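You operate a simulated robot arm through the tools that you are given. There is no shell and no other tool.

You are at the controls of a simulated robot arm. One attempt, no reset.

TASK
Lid on the teapot, then pour both handled cups to about their line.
Fine: the green and the orange handled cup; by the handle, nothing spilt, teapot back.

The check looks at the end state, three seconds after you hand in, the way a careful person would. Anything else that was tipped, shoved, dropped, spilled or broken makes it a failure. A push-on lid holds only when it is set on centred and level and pressed home; a screw cap is set on level and turned clockwise until tight.

THE ROBOT
A 7-joint arm with a two-finger parallel gripper, fixed in place. Base frame: the origin is on the floor under the middle of its stand, x ahead of it, y to its left, z up. Lengths are in mm, angles in rad, forces in N, time in s.
It reaches about 1479 mm from its shoulder. Its first joint turns from -2.897 to 2.897 rad. Payload 4.4 kg.
The tool frame sits at the grasp point between the pads (the TCP): z along the fingers, y along the line on which they close. The tips reach 23 mm beyond it. Largest opening 94 mm; finger width 38, thickness 10; the body of the gripper, 54 by 96 mm, starts 39 mm behind the TCP.
Orientation is that of the tool frame in the base frame, as a unit quaternion [x, y, z, w]. With the fingers straight down and closing along the base's y, the tool's x points along the base's -x, its y along +y and its z along -z.

THE INTERFACE
- The arm moves only by the tool nudge_tool. Its argument "targets" is a list of rows, each an object of numbers (a shift or turn left out is 0, a gripper value left out holds the last): "dx", "dy", "dz": the shift along the base's x, y, z in cm; "wx", "wy", "wz": the turn, a rotation vector about the base's x, y, z in rad; "grip": the gripper command, from -1 (shut) to 1 (fully open), values between in proportion. In form: [{"dx": .., "dy": .., "dz": .., "wx": .., "wy": .., "wz": .., "grip": ..}, ...]. A call has 1 to 20 rows; each row is the pose to reach, as a shift and turn from the pose commanded when the call began. Each row takes 0.2 s and may step no farther than 50 mm and 0.15 rad from the row before; otherwise, or with a gripper value out of range, the whole call is refused. Where a pose cannot be reached the arm comes as near as it can. A force on the tool above 40 N (or 10 N above the force at the start of the call, whichever is more), or a blocked arm, ends the call early, and 0.2 s more pass. Each finger travels about 72 mm/s and halts on what it meets, pressing with about 25 N; the grip force reading is that of the motor and also rises with nothing between the fingers. The clock runs only during rows and for 0.2 s after the last one: add rows that repeat a pose to give the fingers time. The reply holds the time, the measured pose of the TCP, the force on the tool along the base axes, the opening and the grip force, in the units named above and with some noise, with the torque about the TCP (base axes, N m) and any sound that the robot's microphone picked up.
- Cameras (640 x 400 px; columns grow to the right, rows downward): "scene" is fixed at [45.8, -634.5, 1493.2]; the picture's right is [-0.07, -1.00, 0.00], its down [-0.51, 0.04, -0.86] and it looks along [0.86, -0.06, -0.51] (base axes); focal length 320 px, centre (320, 200). "wrist" rides on the gripper at [86, 16, -74] in the tool frame; the picture's right is [-0.18, 0.98, 0.00], its down [-0.58, -0.11, -0.81] and it looks along [-0.79, -0.15, 0.59] (tool axes); focal length 243 px, centre (320, 200). There is no depth. A picture from a camera that has moved, and an enlarged one, comes with that camera's place and axes in the base frame and with its lens. The place of the scene camera against the robot may be out by one fixed shift of up to 18 mm in any direction.
- capture(camera): a new picture of that camera. It takes no simulated time.
- zoom(camera, box): a new picture of the part [left, top, right, bottom] of that camera's present view, enlarged. It takes no simulated time.
- sign_off(): hands the job in; it is judged then, once.

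Nothing tells you positions but the pictures and the camera data. Unless the task says otherwise, let go and move clear before handing in.

The tools are called after "Emit:" as name(argument=value, ...) on one line, values as JSON. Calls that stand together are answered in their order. nudge_tool: Moves the arm, as the interface text tells. Its arguments: {"type":"object","properties":{"targets":{"type":"array"}},"required":["targets"]} The other tools are called the same way: capture (camera) takes a picture; zoom (camera, box) takes an enlarged picture of a part of a camera's view; sign_off () hands the job in.

At the start:

```text
time_s: 0.0
ee_pos: [465.3, -573.9, 1259.1]
tcp_rot: [0.0, 1.0, 0.0, 0.001]
force: [-0.1, 0.7, -0.3]
ft_torque: [-0.01, -0.03, 0.02]
gripper_width: 93.8
gripper_force: 0.1
```

scene: 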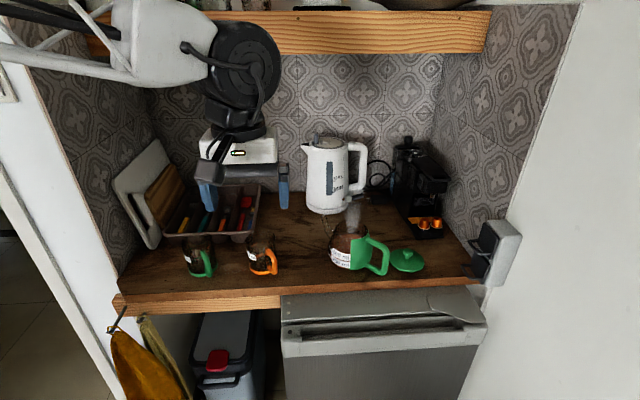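
wrist: 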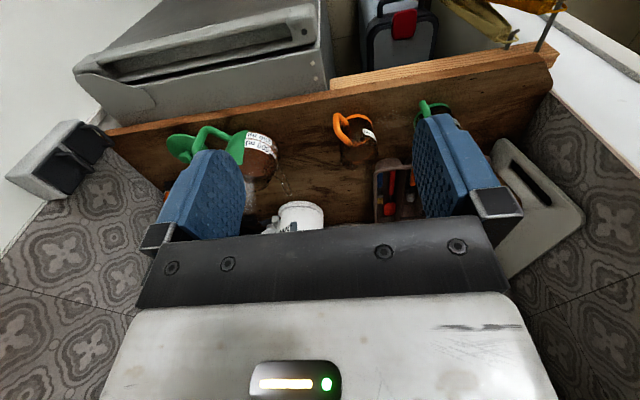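

I see a counter with a green-handled cup, an orange-handled cup, a teapot with a green handle, and a green lid to its right. I'll take close-ups first to locate everything.

Emit:
zoom(camera="scene", box=[300, 180, 460, 280])

Emit:
zoom(camera="scene", box=[150, 200, 310, 300])

Emit:
zoom(camera="wrist", box=[140, 80, 300, 180])

Emit:
zoom(camera="wrist", box=[300, 80, 460, 180])

```text
4.00 times, centred on (380, 230) of scene
camera zoom: at [45.8, -634.5, 1493.2], right [-0.07, -1.0, 0.0], down [-0.51, 0.04, -0.86], along [0.86, -0.06, -0.51], focal length 1280 px, centre (80, 80)
```

zoom: 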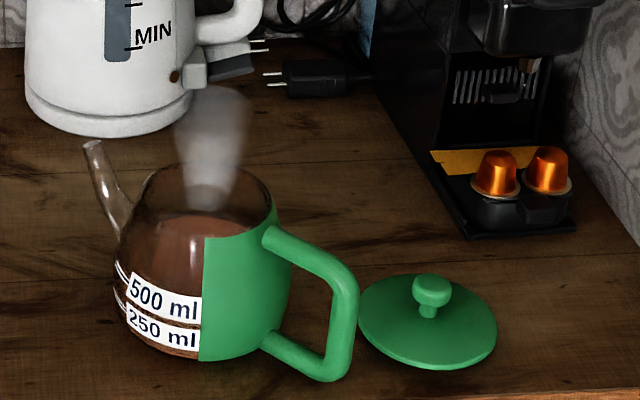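

```text
4.00 times, centred on (230, 250) of scene
camera zoom: at [45.8, -634.5, 1493.2], right [-0.07, -1.0, 0.0], down [-0.51, 0.04, -0.86], along [0.86, -0.06, -0.51], focal length 1280 px, centre (680, 0)
```

zoom: 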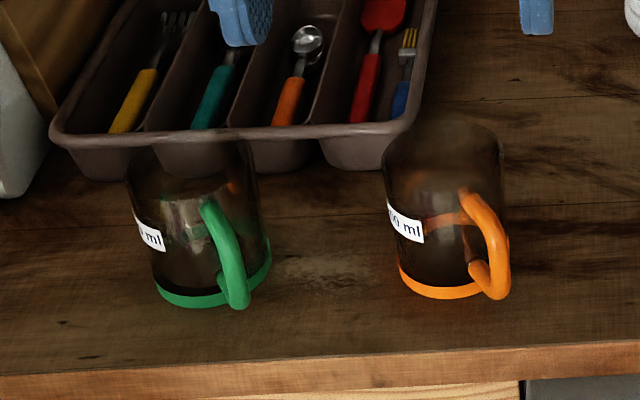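

```text
4.00 times, centred on (220, 130) of wrist
camera zoom: at [377.2, -557.3, 1335.2], right [0.18, 0.98, 0.0], down [0.58, -0.11, 0.81], along [0.79, -0.15, -0.59], focal length 970 px, centre (720, 480)
```

zoom: 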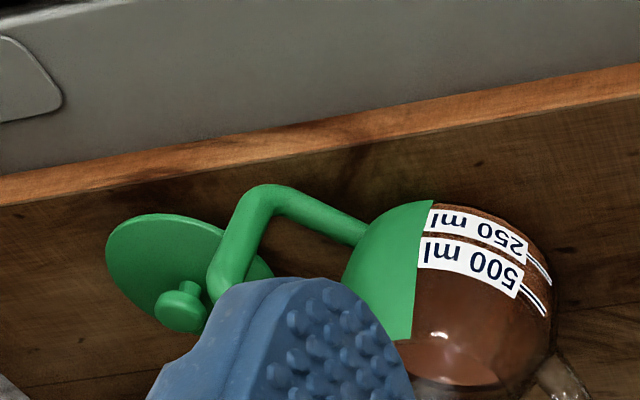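

```text
4.00 times, centred on (380, 130) of wrist
camera zoom: at [377.2, -557.3, 1335.2], right [0.18, 0.98, 0.0], down [0.58, -0.11, 0.81], along [0.79, -0.15, -0.59], focal length 970 px, centre (80, 480)
```

zoom: 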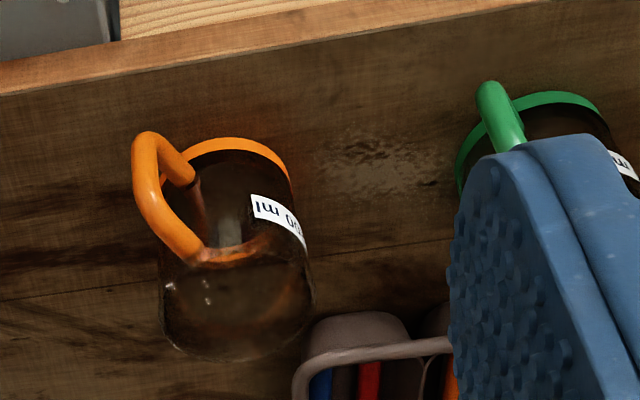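

The teapot sits near (700, -760), the lid near (700, -925), the cups near (705, -370) and (705, -520), all on a counter at about z 890. Next I move the wrist camera in for a closer look at the teapot and lid.

Emit:
nudge_tool(targets=[{"dx": 0.2, "dy": -3.2, "dz": -2.3, "grip": 1}, {"dx": 0.4, "dy": -6.5, "dz": -4.6}, {"dx": 0.6, "dy": -9.7, "dz": -6.9}, {"dx": 0.8, "dy": -13, "dz": -9.2}, {"dx": 1, "dy": -16.2, "dz": -11.5}, {"dx": 1.2, "dy": -19.4, "dz": -13.8}, {"dx": 1.5, "dy": -22.6, "dz": -15.9}, {"dx": 1.5, "dy": -22.6, "dz": -15.9}])

Emit:
capture(camera="wrist")

Emit:
capture(camera="scene")

```text
time_s: 1.8
ee_pos: [479.5, -798.8, 1098.2]
tcp_rot: [0.0, 1.0, 0.001, 0.0]
force: [-0.5, 0.0, -0.5]
ft_torque: [0.0, -0.02, 0.02]
gripper_width: 93.9
gripper_force: 0.0
```

```text
taken
camera wrist: at [392.5, -782.4, 1175.1], right [0.18, 0.98, 0.0], down [0.58, -0.11, 0.81], along [0.79, -0.15, -0.59], focal length 243 px, centre (320, 200)
```

wrist: 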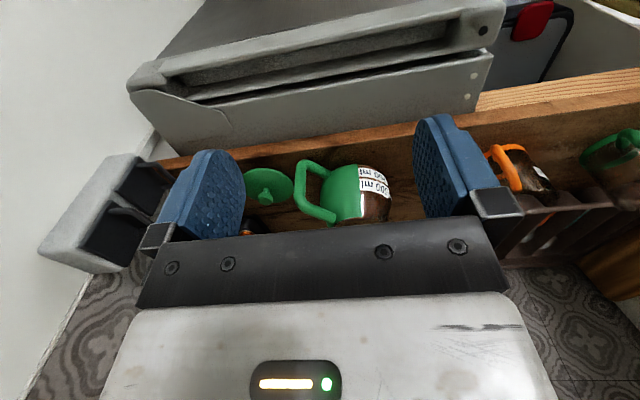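

```text
taken
```

scene: 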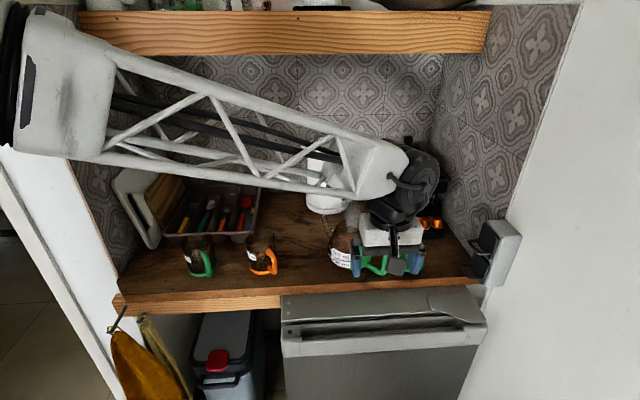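

The wrist camera now sees the lid and teapot between the fingers. I'll zoom in to measure them.

Emit:
zoom(camera="wrist", box=[230, 140, 400, 246])

Emit:
zoom(camera="wrist", box=[470, 110, 640, 216])

```text
3.76 times, centred on (315, 193) of wrist
camera zoom: at [392.5, -782.4, 1175.1], right [0.18, 0.98, 0.0], down [0.58, -0.11, 0.81], along [0.79, -0.15, -0.59], focal length 913 px, centre (339, 226)
```

zoom: 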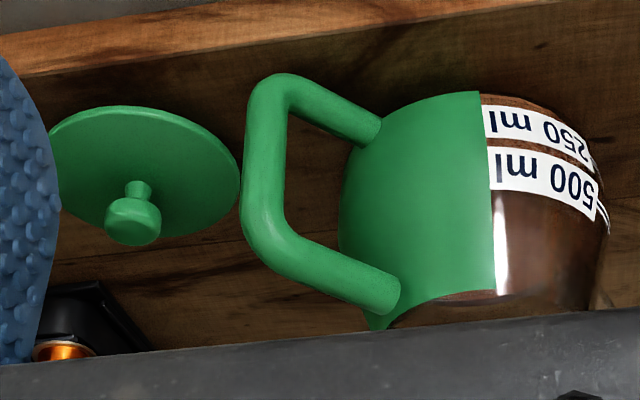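

```text
3.76 times, centred on (555, 163) of wrist
camera zoom: at [392.5, -782.4, 1175.1], right [0.18, 0.98, 0.0], down [0.58, -0.11, 0.81], along [0.79, -0.15, -0.59], focal length 913 px, centre (-565, 339)
```

zoom: 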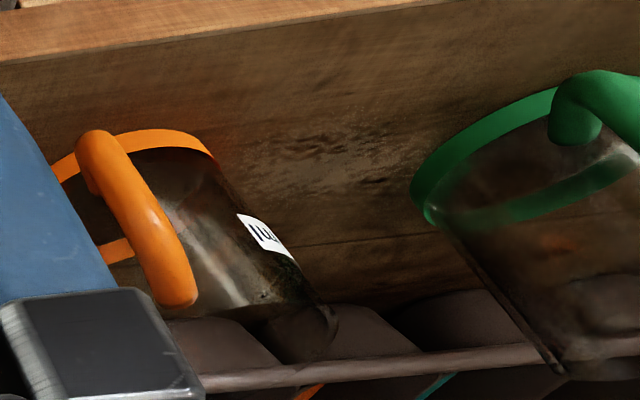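

Triangulating from the two wrist views puts the knob head at about (708, -936, 921) and the vertical bar of the teapot handle near (661, -860), z 905–979. Next I get a more top-down view of the teapot opening.

Emit:
nudge_tool(targets=[{"dx": 3.6, "dy": 0, "dz": 1, "wy": 0.1}, {"dx": 7.2, "dy": 0, "dz": 2, "wy": 0.2}, {"dx": 10.8, "dy": 0, "dz": 2.6, "wy": 0.3}, {"dx": 14.4, "dy": 0, "dz": 2.6, "wy": 0.4}, {"dx": 18, "dy": 0, "dz": 2.6, "wy": 0.5}, {"dx": 18, "dy": 0, "dz": 2.6, "wy": 0.5}])

Emit:
capture(camera="wrist")

Emit:
zoom(camera="wrist", box=[200, 60, 440, 210])

```text
time_s: 3.2
ee_pos: [660.2, -798.9, 1129.4]
tcp_rot: [0.0, 0.969, 0.0, -0.248]
force: [-0.1, -0.2, -0.3]
ft_torque: [-0.02, 0.0, 0.0]
gripper_width: 94.0
gripper_force: 0.1
```

```text
taken
camera wrist: at [620.2, -781.3, 1237.0], right [0.16, 0.98, -0.09], down [0.9, -0.11, 0.43], along [0.41, -0.15, -0.9], focal length 243 px, centre (320, 200)
```

wrist: 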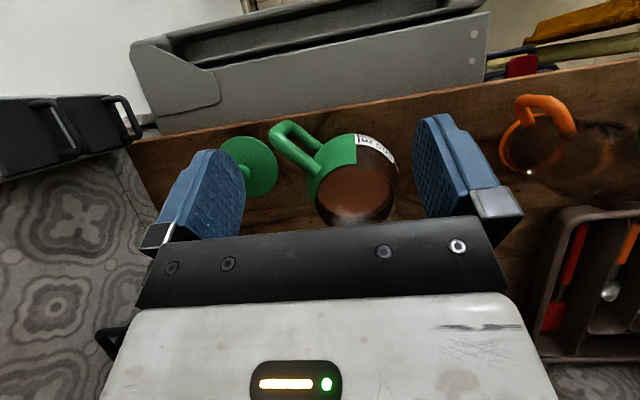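

```text
2.67 times, centred on (320, 135) of wrist
camera zoom: at [620.2, -781.3, 1237.0], right [0.16, 0.98, -0.09], down [0.9, -0.11, 0.43], along [0.41, -0.15, -0.9], focal length 647 px, centre (320, 373)
```

zoom: 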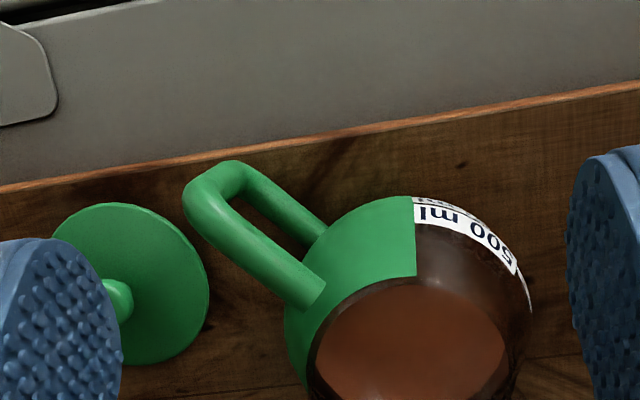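

The lid's disc centre agrees at about (708, -935). The gripper hides part of the teapot's opening, so I shift forward for a full view of it.

Emit:
nudge_tool(targets=[{"dx": 3.5, "dz": 2}, {"dx": 7, "dz": 4}, {"dx": 9, "dz": 6}, {"dx": 9, "dz": 6}])

Emit:
capture(camera="wrist")

Emit:
zoom(camera="wrist", box=[220, 60, 420, 185])

```text
time_s: 4.2
ee_pos: [749.0, -799.4, 1186.3]
tcp_rot: [-0.001, 0.969, 0.0, -0.248]
force: [0.0, 0.5, -0.3]
ft_torque: [0.03, -0.04, 0.04]
gripper_width: 93.9
gripper_force: 0.1
```

```text
taken
camera wrist: at [708.7, -782.4, 1294.7], right [0.16, 0.98, -0.09], down [0.9, -0.11, 0.43], along [0.41, -0.15, -0.9], focal length 243 px, centre (320, 200)
```

wrist: 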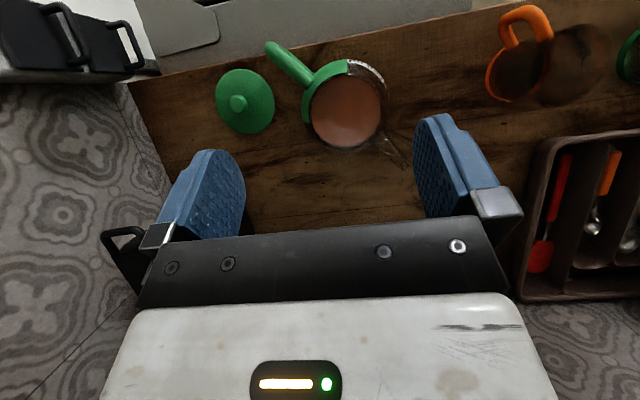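

```text
3.20 times, centred on (320, 122) of wrist
camera zoom: at [708.7, -782.4, 1294.7], right [0.16, 0.98, -0.09], down [0.9, -0.11, 0.43], along [0.41, -0.15, -0.9], focal length 776 px, centre (320, 448)
```

zoom: 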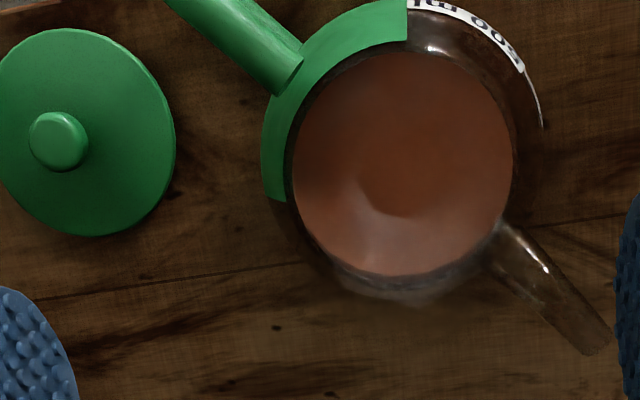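

Top-down, the teapot axis appears near (737, -783), with the handle pointing toward (-x, -y) and the spout opposite. I'll zoom further to pin down the rim and spout tip.

Emit:
zoom(camera="wrist", box=[290, 60, 420, 180])

Emit:
zoom(camera="wrist", box=[200, 30, 330, 150])

Emit:
zoom(camera="wrist", box=[470, 0, 640, 110])

```text
3.33 times, centred on (355, 120) of wrist
camera zoom: at [708.7, -782.4, 1294.7], right [0.16, 0.98, -0.09], down [0.9, -0.11, 0.43], along [0.41, -0.15, -0.9], focal length 809 px, centre (203, 467)
```

zoom: 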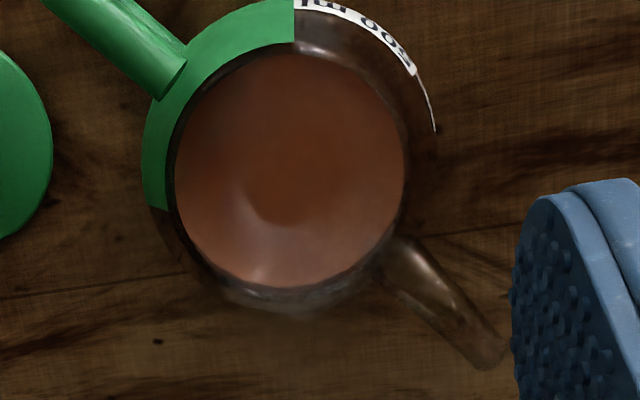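

```text
3.33 times, centred on (265, 90) of wrist
camera zoom: at [708.7, -782.4, 1294.7], right [0.16, 0.98, -0.09], down [0.9, -0.11, 0.43], along [0.41, -0.15, -0.9], focal length 809 px, centre (503, 567)
```

zoom: 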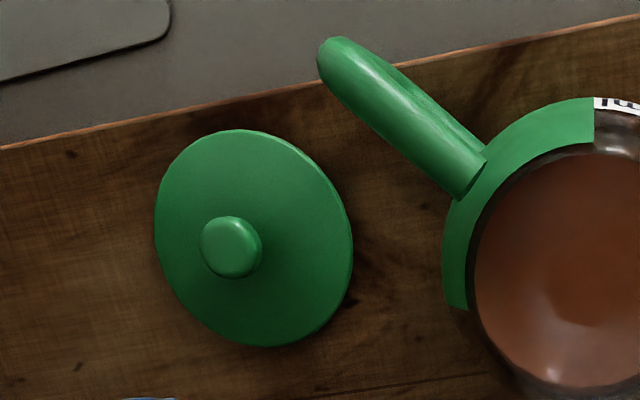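

```text
3.64 times, centred on (555, 55) of wrist
camera zoom: at [708.7, -782.4, 1294.7], right [0.16, 0.98, -0.09], down [0.9, -0.11, 0.43], along [0.41, -0.15, -0.9], focal length 882 px, centre (-534, 727)
```

zoom: 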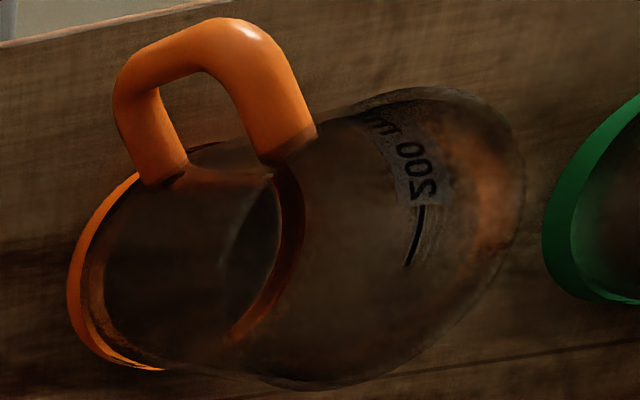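

Estimates so far: rim centre about (738, -783), rim height about z 990, lid centre about (709, -936), handle bar at (661, -859), cups marked 200 ml. I'll go above the lid with the fingers vertical and check alignment.

Emit:
nudge_tool(targets=[{"dx": -0.8, "dy": -2.7, "dz": -3, "wy": -0.1, "grip": 0.3}, {"dx": -1.6, "dy": -5.5, "dz": -6, "wy": -0.2}, {"dx": -2.4, "dy": -8.2, "dz": -9, "wy": -0.3}, {"dx": -3.3, "dy": -10.9, "dz": -12, "wy": -0.4}, {"dx": -4.1, "dy": -13.6, "dz": -15, "wy": -0.5}, {"dx": -4.1, "dy": -13.6, "dz": -18, "wy": -0.5}, {"dx": -4.1, "dy": -13.6, "dz": -18, "wy": -0.5}, {"dx": -4.1, "dy": -13.6, "dz": -18, "wy": -0.5}])

Emit:
capture(camera="wrist")

Emit:
capture(camera="scene")

```text
time_s: 6.0
ee_pos: [707.5, -936.6, 1005.1]
tcp_rot: [-0.001, 1.0, -0.001, 0.0]
force: [0.0, 0.6, 0.7]
ft_torque: [-0.01, -0.01, -0.01]
gripper_width: 61.3
gripper_force: 0.1
```

```text
taken
camera wrist: at [621.2, -920.3, 1081.8], right [0.18, 0.98, 0.0], down [0.58, -0.11, 0.81], along [0.79, -0.15, -0.59], focal length 243 px, centre (320, 200)
```

wrist: 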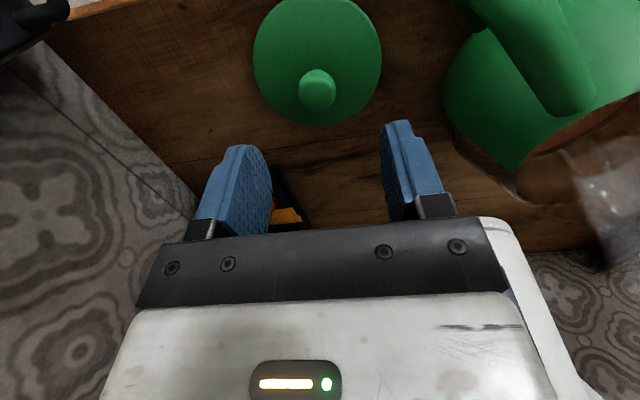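

```text
taken
```

scene: 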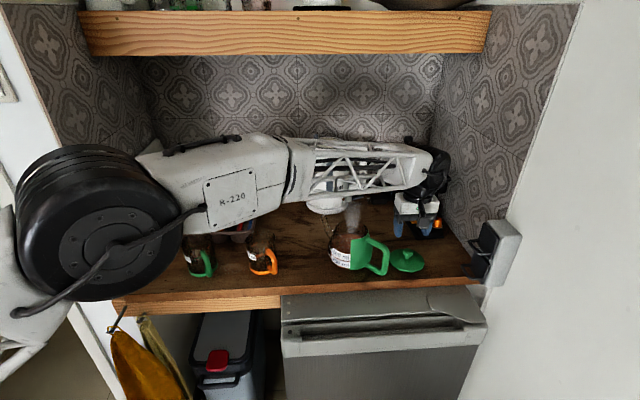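

The arm is above the lid with the fingers vertical. I'll zoom for the fine alignment before going down.

Emit:
zoom(camera="wrist", box=[230, 0, 430, 130])

Emit:
zoom(camera="scene", box=[300, 150, 460, 280])

```text
3.08 times, centred on (330, 65) of wrist
camera zoom: at [621.2, -920.3, 1081.8], right [0.18, 0.98, 0.0], down [0.58, -0.11, 0.81], along [0.79, -0.15, -0.59], focal length 746 px, centre (289, 615)
```

zoom: 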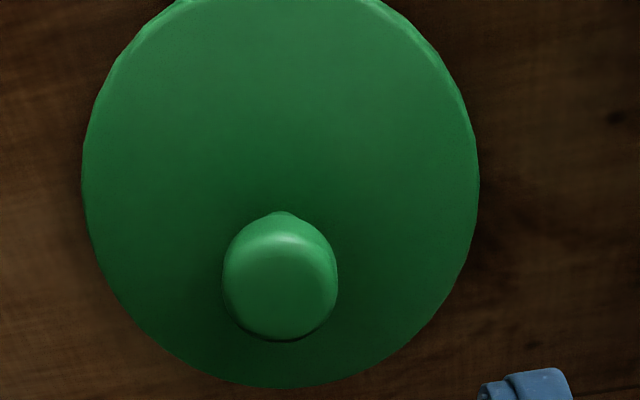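

```text
3.08 times, centred on (380, 215) of scene
camera zoom: at [45.8, -634.5, 1493.2], right [-0.07, -1.0, 0.0], down [-0.51, 0.04, -0.86], along [0.86, -0.06, -0.51], focal length 985 px, centre (135, 154)
```

zoom: 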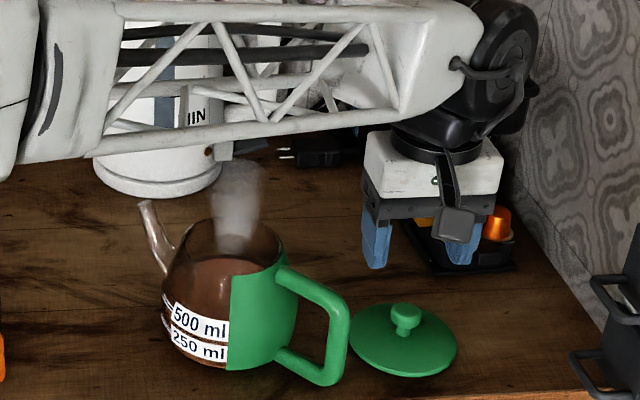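

The lid centre is at about (709.5, -938). I'll descend so the knob head is between the pads, stopping just above the lid disc.

Emit:
nudge_tool(targets=[{"dx": 0.2, "dy": -0.15, "dz": -2, "grip": 0.2}, {"dx": 0.2, "dy": -0.15, "dz": -4}, {"dx": 0.2, "dy": -0.15, "dz": -6}, {"dx": 0.2, "dy": -0.15, "dz": -7.2}, {"dx": 0.2, "dy": -0.15, "dz": -7.2}])

Emit:
capture(camera="wrist")

Emit:
zoom(camera="scene", box=[340, 180, 460, 280])

```text
time_s: 7.2
ee_pos: [710.9, -938.9, 934.2]
tcp_rot: [0.001, 1.0, 0.0, -0.001]
force: [-0.7, 0.8, 0.3]
ft_torque: [0.0, 0.03, 0.01]
gripper_width: 56.4
gripper_force: 0.1
```

```text
taken
camera wrist: at [624.0, -921.0, 1010.6], right [0.18, 0.98, 0.0], down [0.58, -0.11, 0.81], along [0.79, -0.15, -0.59], focal length 243 px, centre (320, 200)
```

wrist: 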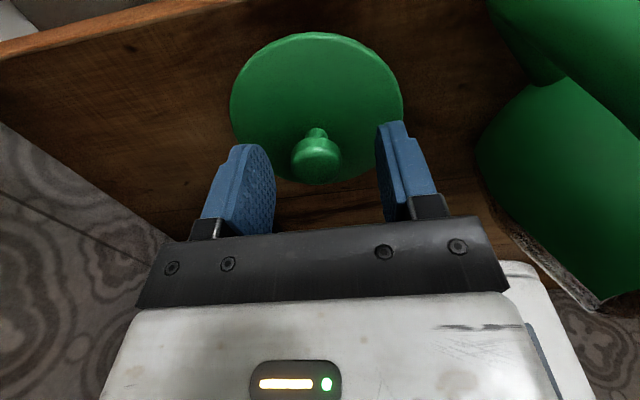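

```text
4.00 times, centred on (400, 230) of scene
camera zoom: at [45.8, -634.5, 1493.2], right [-0.07, -1.0, 0.0], down [-0.51, 0.04, -0.86], along [0.86, -0.06, -0.51], focal length 1280 px, centre (0, 80)
```

zoom: 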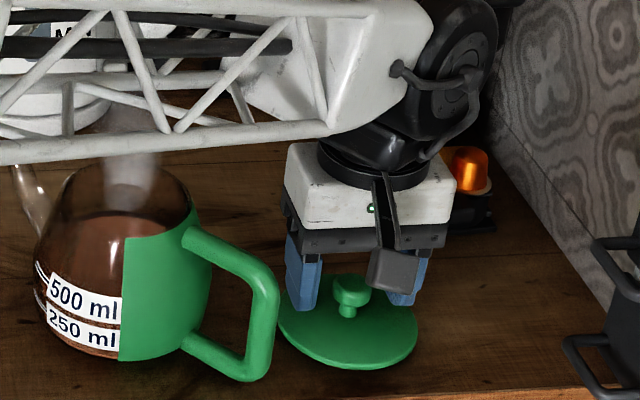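

The knob is between the pads. I'll go down 4 mm more and close on it.

Emit:
nudge_tool(targets=[{"dz": -0.4}, {"dz": -0.4, "grip": -1}, {"dz": -0.4, "grip": -1}, {"dz": -0.4, "grip": -1}, {"dz": -0.4, "grip": -1}, {"dz": -0.4, "grip": -1}])

Emit:
capture(camera="wrist")

Emit:
zoom(camera="scene", box=[360, 200, 440, 280])

```text
time_s: 8.6
ee_pos: [711.1, -937.3, 929.4]
tcp_rot: [0.0, 1.0, 0.0, 0.0]
force: [0.4, 0.0, 0.5]
ft_torque: [-0.01, -0.04, -0.03]
gripper_width: 24.3
gripper_force: 24.9
```

```text
taken
camera wrist: at [624.0, -920.9, 1006.4], right [0.18, 0.98, 0.0], down [0.58, -0.11, 0.81], along [0.79, -0.15, -0.59], focal length 243 px, centre (320, 200)
```

wrist: 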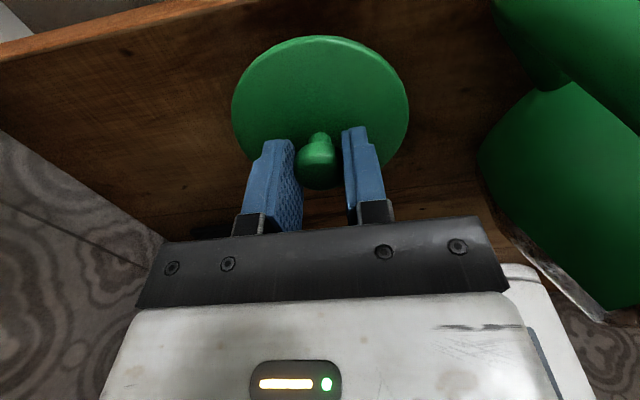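

```text
5.00 times, centred on (400, 240) of scene
camera zoom: at [45.8, -634.5, 1493.2], right [-0.07, -1.0, 0.0], down [-0.51, 0.04, -0.86], along [0.86, -0.06, -0.51], focal length 1600 px, centre (-80, 0)
```

zoom: 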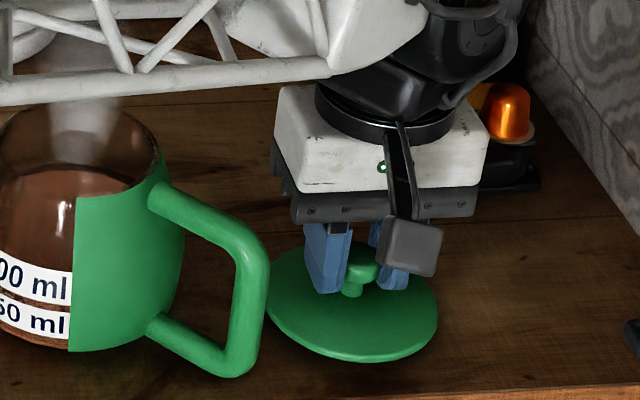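

The knob is held (24 mm, 25 N). Lifting the lid clear.

Emit:
nudge_tool(targets=[{"dz": 1}, {"dz": 3}, {"dz": 6}, {"dz": 9}, {"dz": 12}, {"dz": 12}])

Emit:
capture(camera="wrist")

Emit:
zoom(camera="wrist", box=[220, 20, 420, 200])

Emit:
zoom(camera="scene", box=[340, 160, 460, 260])

```text
time_s: 10.0
ee_pos: [708.4, -934.9, 1051.4]
tcp_rot: [0.0, 1.0, 0.0, 0.0]
force: [0.4, 0.1, -0.9]
ft_torque: [0.02, 0.02, -0.03]
gripper_width: 24.3
gripper_force: 25.0
```

```text
taken
camera wrist: at [622.2, -919.3, 1127.7], right [0.18, 0.98, 0.0], down [0.58, -0.11, 0.81], along [0.79, -0.15, -0.59], focal length 243 px, centre (320, 200)
```

wrist: 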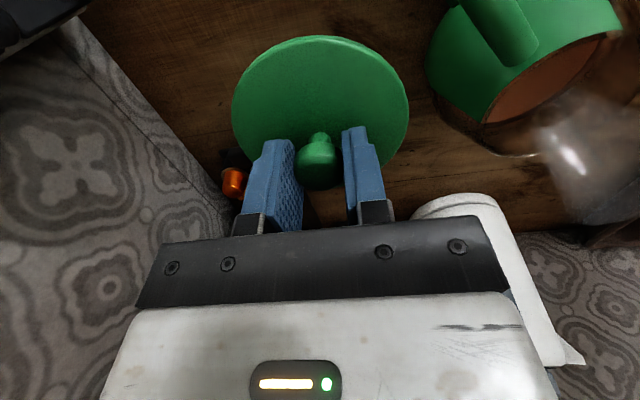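

```text
2.22 times, centred on (320, 110) of wrist
camera zoom: at [622.2, -919.3, 1127.7], right [0.18, 0.98, 0.0], down [0.58, -0.11, 0.81], along [0.79, -0.15, -0.59], focal length 539 px, centre (320, 400)
```

zoom: 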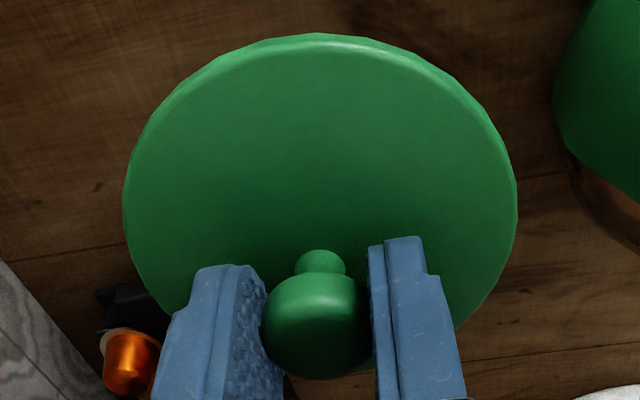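

```text
4.00 times, centred on (400, 210) of scene
camera zoom: at [45.8, -634.5, 1493.2], right [-0.07, -1.0, 0.0], down [-0.51, 0.04, -0.86], along [0.86, -0.06, -0.51], focal length 1280 px, centre (0, 160)
```

zoom: 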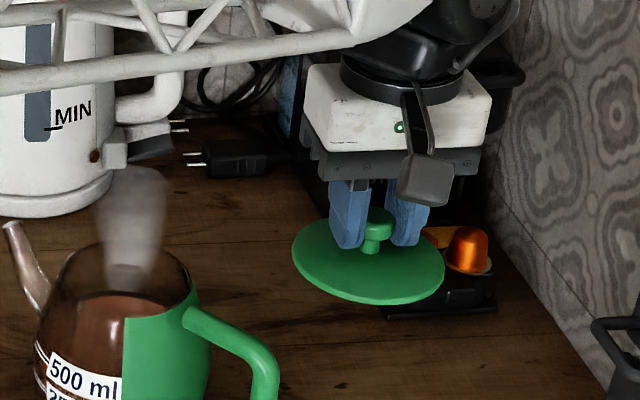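

The lid is held level. I carry it over the teapot opening and stop about 15 mm above the rim to check centring.

Emit:
nudge_tool(targets=[{"dx": 0.4, "dy": 2, "dz": 1}, {"dx": 1.2, "dy": 5.5, "dz": 1}, {"dx": 2, "dy": 9, "dz": 1}, {"dx": 2.7, "dy": 12.5, "dz": 1}, {"dx": 3.1, "dy": 15.1, "dz": 1}, {"dx": 3.1, "dy": 15.1, "dz": 0}, {"dx": 3.1, "dy": 15.1, "dz": 0}])

Emit:
capture(camera="wrist")

Emit:
capture(camera="scene")

Emit:
zoom(camera="scene", box=[310, 170, 410, 270])

```text
time_s: 11.6
ee_pos: [741.1, -786.2, 1051.1]
tcp_rot: [0.001, 1.0, 0.0, 0.001]
force: [0.6, 0.2, 0.2]
ft_torque: [-0.01, 0.0, 0.0]
gripper_width: 24.5
gripper_force: 25.0
```

```text
taken
camera wrist: at [654.3, -769.5, 1127.2], right [0.18, 0.98, 0.0], down [0.58, -0.11, 0.81], along [0.79, -0.15, -0.59], focal length 243 px, centre (320, 200)
```

wrist: 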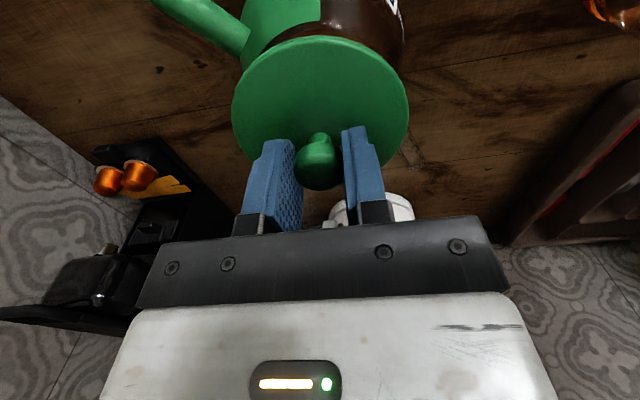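

```text
taken
```

scene: 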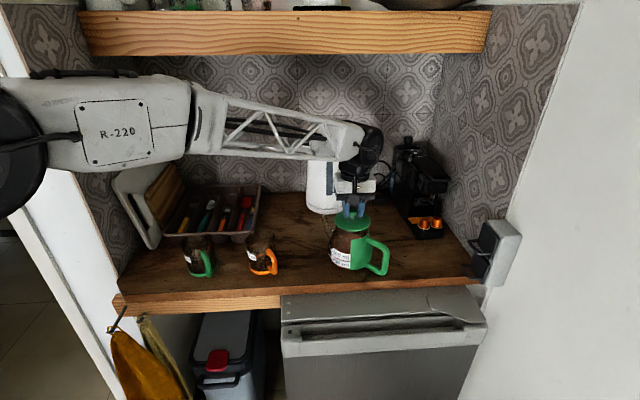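

```text
4.00 times, centred on (360, 220) of scene
camera zoom: at [45.8, -634.5, 1493.2], right [-0.07, -1.0, 0.0], down [-0.51, 0.04, -0.86], along [0.86, -0.06, -0.51], focal length 1280 px, centre (160, 120)
```

zoom: 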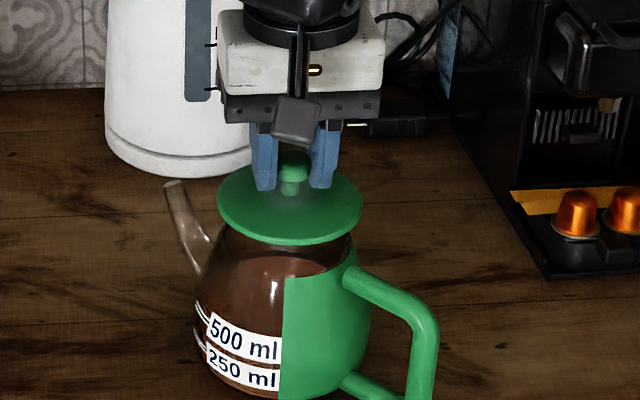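

Left-right centring looks good in the scene view. I'll zoom the wrist view to check the front-back alignment.

Emit:
zoom(camera="wrist", box=[220, 0, 430, 130])

```text
3.05 times, centred on (325, 65) of wrist
camera zoom: at [654.3, -769.5, 1127.2], right [0.18, 0.98, 0.0], down [0.58, -0.11, 0.81], along [0.79, -0.15, -0.59], focal length 739 px, centre (305, 611)
```

zoom: 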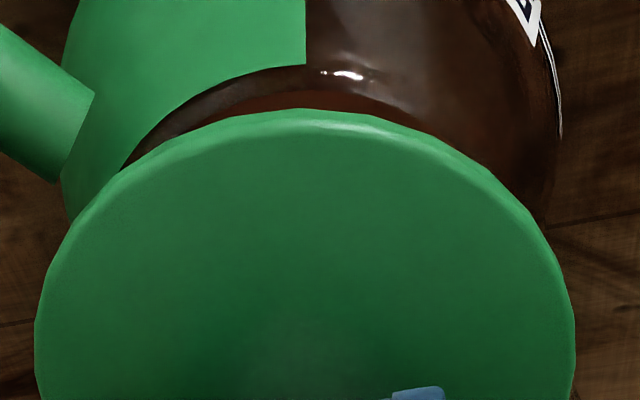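

The lid appears to sit about 3–4 mm too close to the robot relative to the rim. I'll correct that and lower to just above contact.

Emit:
nudge_tool(targets=[{"dx": 0.35, "dy": 0.05, "dz": -1}, {"dx": 0.35, "dy": 0.05, "dz": -2}, {"dx": 0.35, "dy": 0.05, "dz": -2}])

Emit:
zoom(camera="wrist", box=[220, 0, 430, 130])

Emit:
zoom(camera="scene", box=[320, 190, 400, 240])

```text
time_s: 12.4
ee_pos: [743.8, -786.7, 1029.7]
tcp_rot: [0.0, 1.0, 0.001, 0.001]
force: [0.0, 0.1, -1.6]
ft_torque: [-0.02, 0.03, -0.01]
gripper_width: 24.4
gripper_force: 25.6
```

```text
3.05 times, centred on (325, 65) of wrist
camera zoom: at [657.7, -769.2, 1106.0], right [0.18, 0.98, 0.0], down [0.58, -0.11, 0.81], along [0.79, -0.15, -0.59], focal length 739 px, centre (305, 611)
```

zoom: 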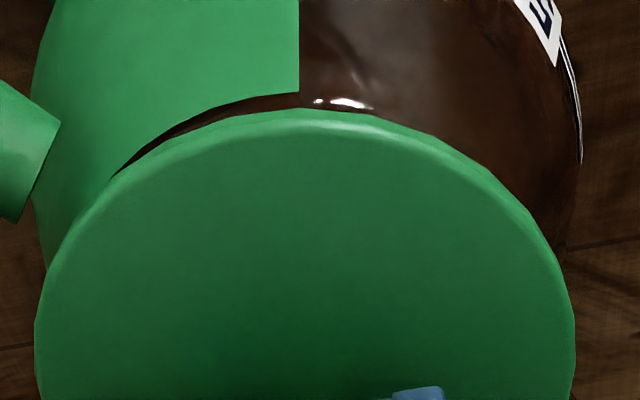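

```text
8.00 times, centred on (360, 215) of scene
camera zoom: at [45.8, -634.5, 1493.2], right [-0.07, -1.0, 0.0], down [-0.51, 0.04, -0.86], along [0.86, -0.06, -0.51], focal length 2561 px, centre (0, 80)
```

zoom: 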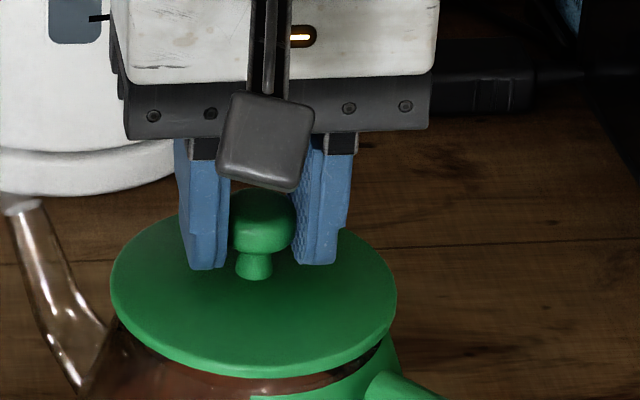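

Centring now looks within about a millimetre. I'll lower in small steps, watching the force.

Emit:
nudge_tool(targets=[{"dz": -0.2}, {"dz": -0.4}, {"dz": -0.4}])

Emit:
zoom(camera="wrist", box=[220, 0, 430, 130])

Emit:
zoom(camera="scene", box=[320, 190, 400, 240])

```text
time_s: 13.2
ee_pos: [745.7, -785.4, 1026.3]
tcp_rot: [-0.001, 1.0, 0.0, 0.0]
force: [-0.5, 1.0, -0.4]
ft_torque: [0.02, 0.04, -0.02]
gripper_width: 24.4
gripper_force: 24.5
```

```text
3.05 times, centred on (325, 65) of wrist
camera zoom: at [657.9, -769.3, 1102.5], right [0.18, 0.98, 0.0], down [0.58, -0.11, 0.81], along [0.79, -0.15, -0.59], focal length 739 px, centre (305, 611)
```

zoom: 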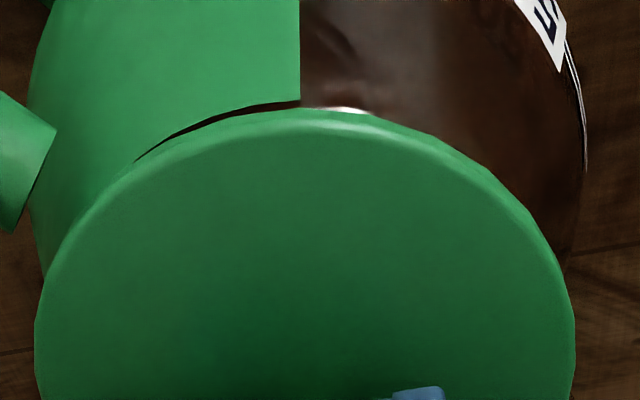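

```text
8.00 times, centred on (360, 215) of scene
camera zoom: at [45.8, -634.5, 1493.2], right [-0.07, -1.0, 0.0], down [-0.51, 0.04, -0.86], along [0.86, -0.06, -0.51], focal length 2561 px, centre (0, 80)
```

zoom: 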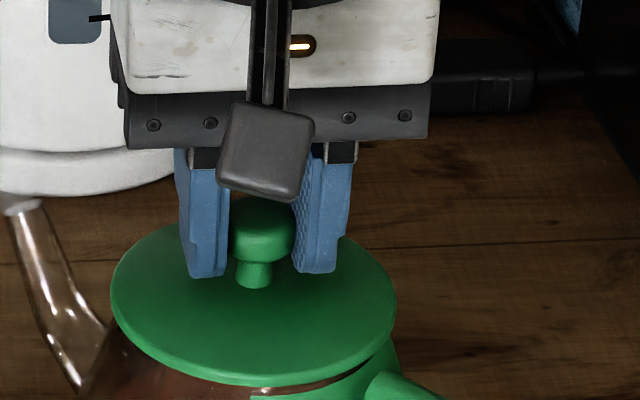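

Still a few millimetres above the seat with no contact. Continuing down slowly.

Emit:
nudge_tool(targets=[{"dz": -0.15}, {"dz": -0.3}, {"dz": -0.3}])

Emit:
zoom(camera="wrist", box=[220, 0, 430, 130])

Emit:
zoom(camera="scene", box=[320, 200, 400, 250])

```text
time_s: 14.0
ee_pos: [745.4, -786.5, 1023.2]
tcp_rot: [0.001, 1.0, 0.0, 0.001]
force: [0.3, 0.4, -0.2]
ft_torque: [-0.02, -0.03, 0.0]
gripper_width: 24.3
gripper_force: 24.0
```

```text
3.05 times, centred on (325, 65) of wrist
camera zoom: at [657.8, -769.5, 1099.2], right [0.18, 0.98, 0.0], down [0.58, -0.11, 0.81], along [0.79, -0.15, -0.59], focal length 739 px, centre (305, 611)
```

zoom: 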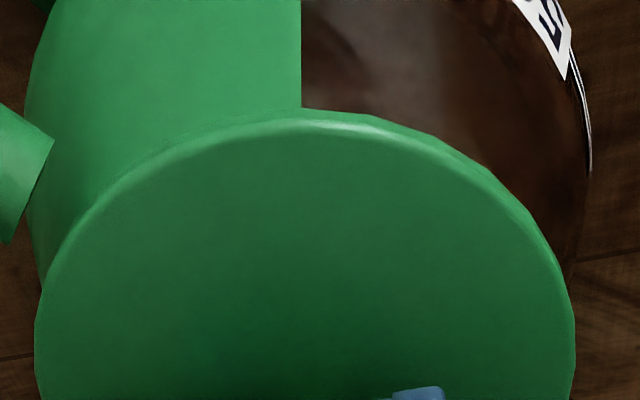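

```text
8.00 times, centred on (360, 225) of scene
camera zoom: at [45.8, -634.5, 1493.2], right [-0.07, -1.0, 0.0], down [-0.51, 0.04, -0.86], along [0.86, -0.06, -0.51], focal length 2561 px, centre (0, 0)
```

zoom: 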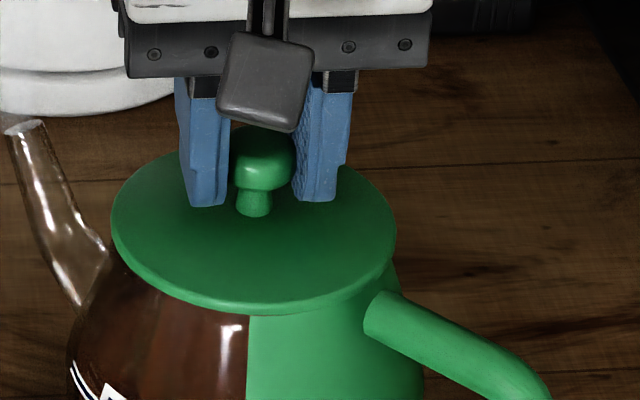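

The lid covers the rim symmetrically in both views; no contact force yet. Continuing down gently.

Emit:
nudge_tool(targets=[{"dz": -0.15}, {"dz": -0.3}, {"dz": -0.3}])

Emit:
zoom(camera="scene", box=[320, 200, 400, 250])

```text
time_s: 14.8
ee_pos: [744.7, -786.4, 1021.4]
tcp_rot: [0.0, 1.0, 0.0, 0.001]
force: [-3.6, -1.0, 19.7]
ft_torque: [0.02, 0.21, 0.0]
gripper_width: 24.2
gripper_force: 24.9
```

```text
8.00 times, centred on (360, 225) of scene
camera zoom: at [45.8, -634.5, 1493.2], right [-0.07, -1.0, 0.0], down [-0.51, 0.04, -0.86], along [0.86, -0.06, -0.51], focal length 2561 px, centre (0, 0)
```

zoom: 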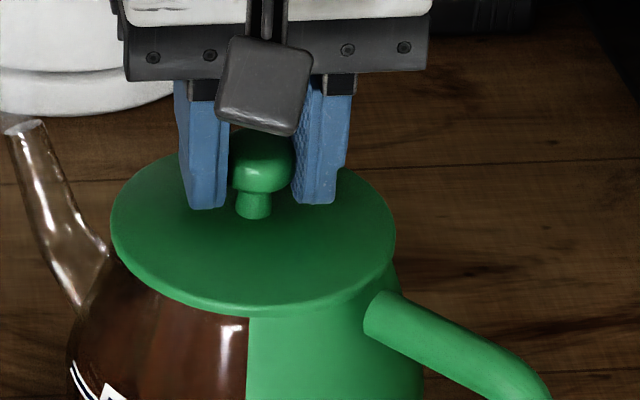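

The lid has touched the rim with about 20 N reaction and a small sideways push of -3.6 N. I'll ease 1 mm toward -x and press a little harder.

Emit:
nudge_tool(targets=[{"dx": -0.1, "dz": 0}, {"dx": -0.1, "dz": -0.05}, {"dx": -0.1, "dz": -0.08}, {"dx": -0.1, "dz": -0.08}])

Emit:
zoom(camera="scene", box=[320, 200, 400, 250])

Emit:
zoom(camera="wrist", box=[220, 0, 430, 130])

```text
time_s: 15.8
ee_pos: [744.3, -786.0, 1020.0]
tcp_rot: [0.0, 1.0, 0.0, 0.0]
force: [2.8, 3.1, 23.2]
ft_torque: [0.04, -0.09, 0.0]
gripper_width: 24.1
gripper_force: 24.7
```

```text
8.00 times, centred on (360, 225) of scene
camera zoom: at [45.8, -634.5, 1493.2], right [-0.07, -1.0, 0.0], down [-0.51, 0.04, -0.86], along [0.86, -0.06, -0.51], focal length 2561 px, centre (0, 0)
```

zoom: 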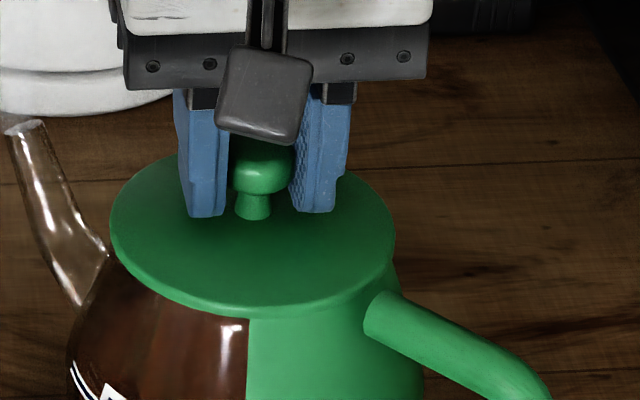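

```text
3.05 times, centred on (325, 65) of wrist
camera zoom: at [656.4, -769.1, 1095.7], right [0.18, 0.98, 0.0], down [0.58, -0.11, 0.81], along [0.79, -0.15, -0.59], focal length 739 px, centre (305, 611)
```

zoom: 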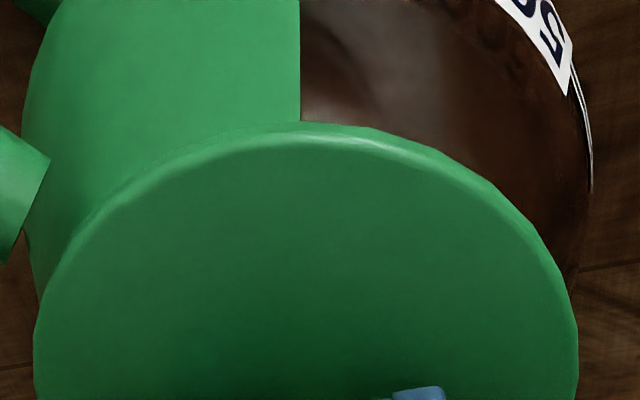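

The fingers began to slip on the knob, so the grip can't press harder. I'll release, rise above the knob, close the fingers and press on the knob's top instead.

Emit:
nudge_tool(targets=[{"dz": 0.15}, {"dz": 0.15, "grip": 0.2}, {"dz": 0.15, "grip": 0.2}, {"dz": 0.15, "grip": 0.2}, {"dz": 2.5, "grip": 0.2}, {"dz": 5, "grip": 0.2}, {"dz": 5, "grip": 0.2}])

Emit:
capture(camera="wrist")

Emit:
zoom(camera="scene", box=[310, 190, 410, 253])

Emit:
zoom(camera="wrist", box=[220, 0, 430, 130])

```text
time_s: 17.4
ee_pos: [743.4, -785.1, 1069.2]
tcp_rot: [0.001, 1.0, 0.0, 0.0]
force: [-0.4, 0.1, -0.5]
ft_torque: [0.02, -0.03, -0.02]
gripper_width: 56.5
gripper_force: 0.1
```

```text
taken
camera wrist: at [656.9, -769.6, 1145.7], right [0.18, 0.98, 0.0], down [0.58, -0.11, 0.81], along [0.79, -0.15, -0.59], focal length 243 px, centre (320, 200)
```

wrist: 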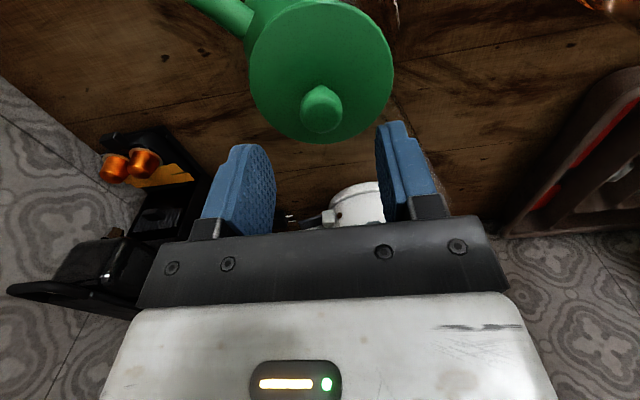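

```text
6.35 times, centred on (360, 222) of scene
camera zoom: at [45.8, -634.5, 1493.2], right [-0.07, -1.0, 0.0], down [-0.51, 0.04, -0.86], along [0.86, -0.06, -0.51], focal length 2032 px, centre (66, 64)
```

zoom: 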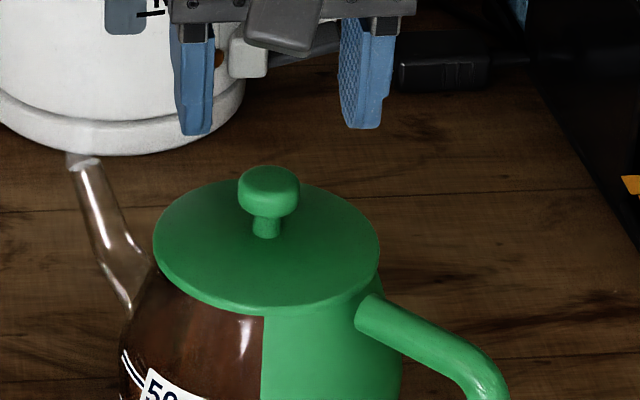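

```text
3.05 times, centred on (325, 65) of wrist
camera zoom: at [656.9, -769.6, 1145.7], right [0.18, 0.98, 0.0], down [0.58, -0.11, 0.81], along [0.79, -0.15, -0.59], focal length 739 px, centre (305, 611)
```

zoom: 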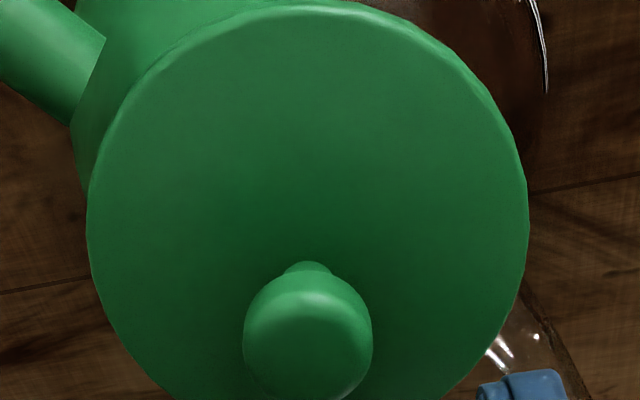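

The lid sits level and centred. I'll close the fingers and press down on the knob's top.

Emit:
nudge_tool(targets=[{"grip": -1}, {"grip": -1}, {"grip": -1}, {"grip": -1}, {"dz": -1.2}, {"dz": -2.2}, {"dz": -2.4}, {"dz": -2.4}])

Emit:
zoom(camera="scene", box=[310, 190, 410, 253])

Emit:
capture(camera="wrist")

```text
time_s: 19.2
ee_pos: [743.6, -786.0, 1044.3]
tcp_rot: [0.0, 1.0, 0.0, 0.0]
force: [0.3, 0.8, -0.7]
ft_torque: [-0.01, -0.03, 0.0]
gripper_width: 0.0
gripper_force: 24.4
```

```text
6.35 times, centred on (360, 222) of scene
camera zoom: at [45.8, -634.5, 1493.2], right [-0.07, -1.0, 0.0], down [-0.51, 0.04, -0.86], along [0.86, -0.06, -0.51], focal length 2032 px, centre (66, 64)
```

zoom: 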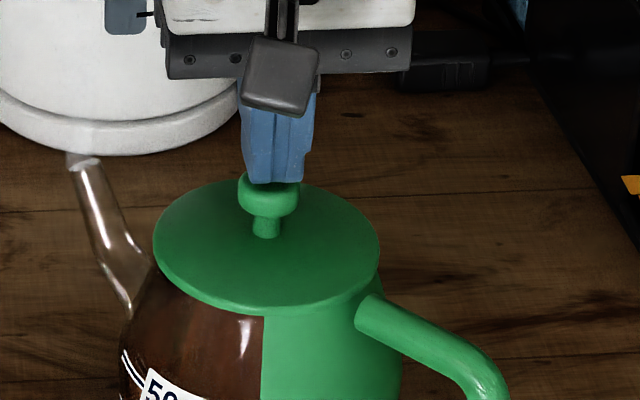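

```text
taken
camera wrist: at [657.2, -769.2, 1120.7], right [0.18, 0.98, 0.0], down [0.58, -0.11, 0.81], along [0.79, -0.15, -0.59], focal length 243 px, centre (320, 200)
```

wrist: 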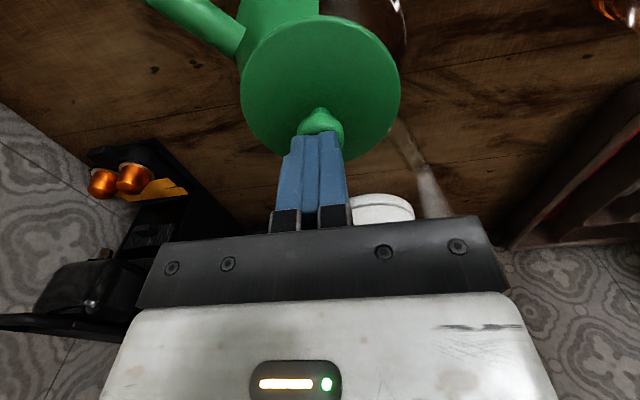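

The fingertips are just above the knob and aligned with it. Pressing down now.

Emit:
nudge_tool(targets=[{"dz": -0.15}, {"dz": -0.3}, {"dz": -0.4}, {"dz": -0.5}, {"dz": -0.5}])

```text
time_s: 20.4
ee_pos: [744.3, -785.8, 1042.3]
tcp_rot: [0.0, 1.0, -0.001, 0.001]
force: [-2.3, 3.4, 14.1]
ft_torque: [0.07, 0.07, 0.02]
gripper_width: 0.0
gripper_force: 25.2
```

Emit:
nudge_tool(targets=[{"dz": -0.05}, {"dz": -0.1}, {"dz": -0.15}, {"dz": -0.15}])

Emit:
zoom(camera="scene", box=[310, 190, 410, 253])

```text
time_s: 21.4
ee_pos: [743.6, -786.7, 1041.5]
tcp_rot: [-0.001, 1.0, -0.001, 0.001]
force: [3.0, -1.0, 34.9]
ft_torque: [-0.02, -0.03, -0.02]
gripper_width: 0.0
gripper_force: 24.9
```

```text
6.35 times, centred on (360, 222) of scene
camera zoom: at [45.8, -634.5, 1493.2], right [-0.07, -1.0, 0.0], down [-0.51, 0.04, -0.86], along [0.86, -0.06, -0.51], focal length 2032 px, centre (66, 64)
```

zoom: 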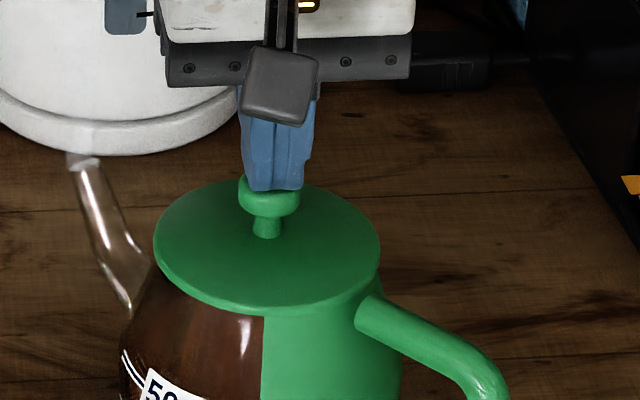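

Emit:
nudge_tool(targets=[{"dz": -0.03}, {"dz": -0.05}, {"dz": -0.05}, {"dz": -0.05}])

```text
time_s: 22.0
ee_pos: [743.7, -786.4, 1042.2]
tcp_rot: [0.0, 1.0, -0.001, 0.001]
force: [1.0, 1.1, 4.7]
ft_torque: [0.08, 0.0, 0.03]
gripper_width: 0.0
gripper_force: 25.1
stopped in row 2: the force on the tool passed its limit at 47 N (the readings are from after the stop); the commanded pose is now the measured one
```

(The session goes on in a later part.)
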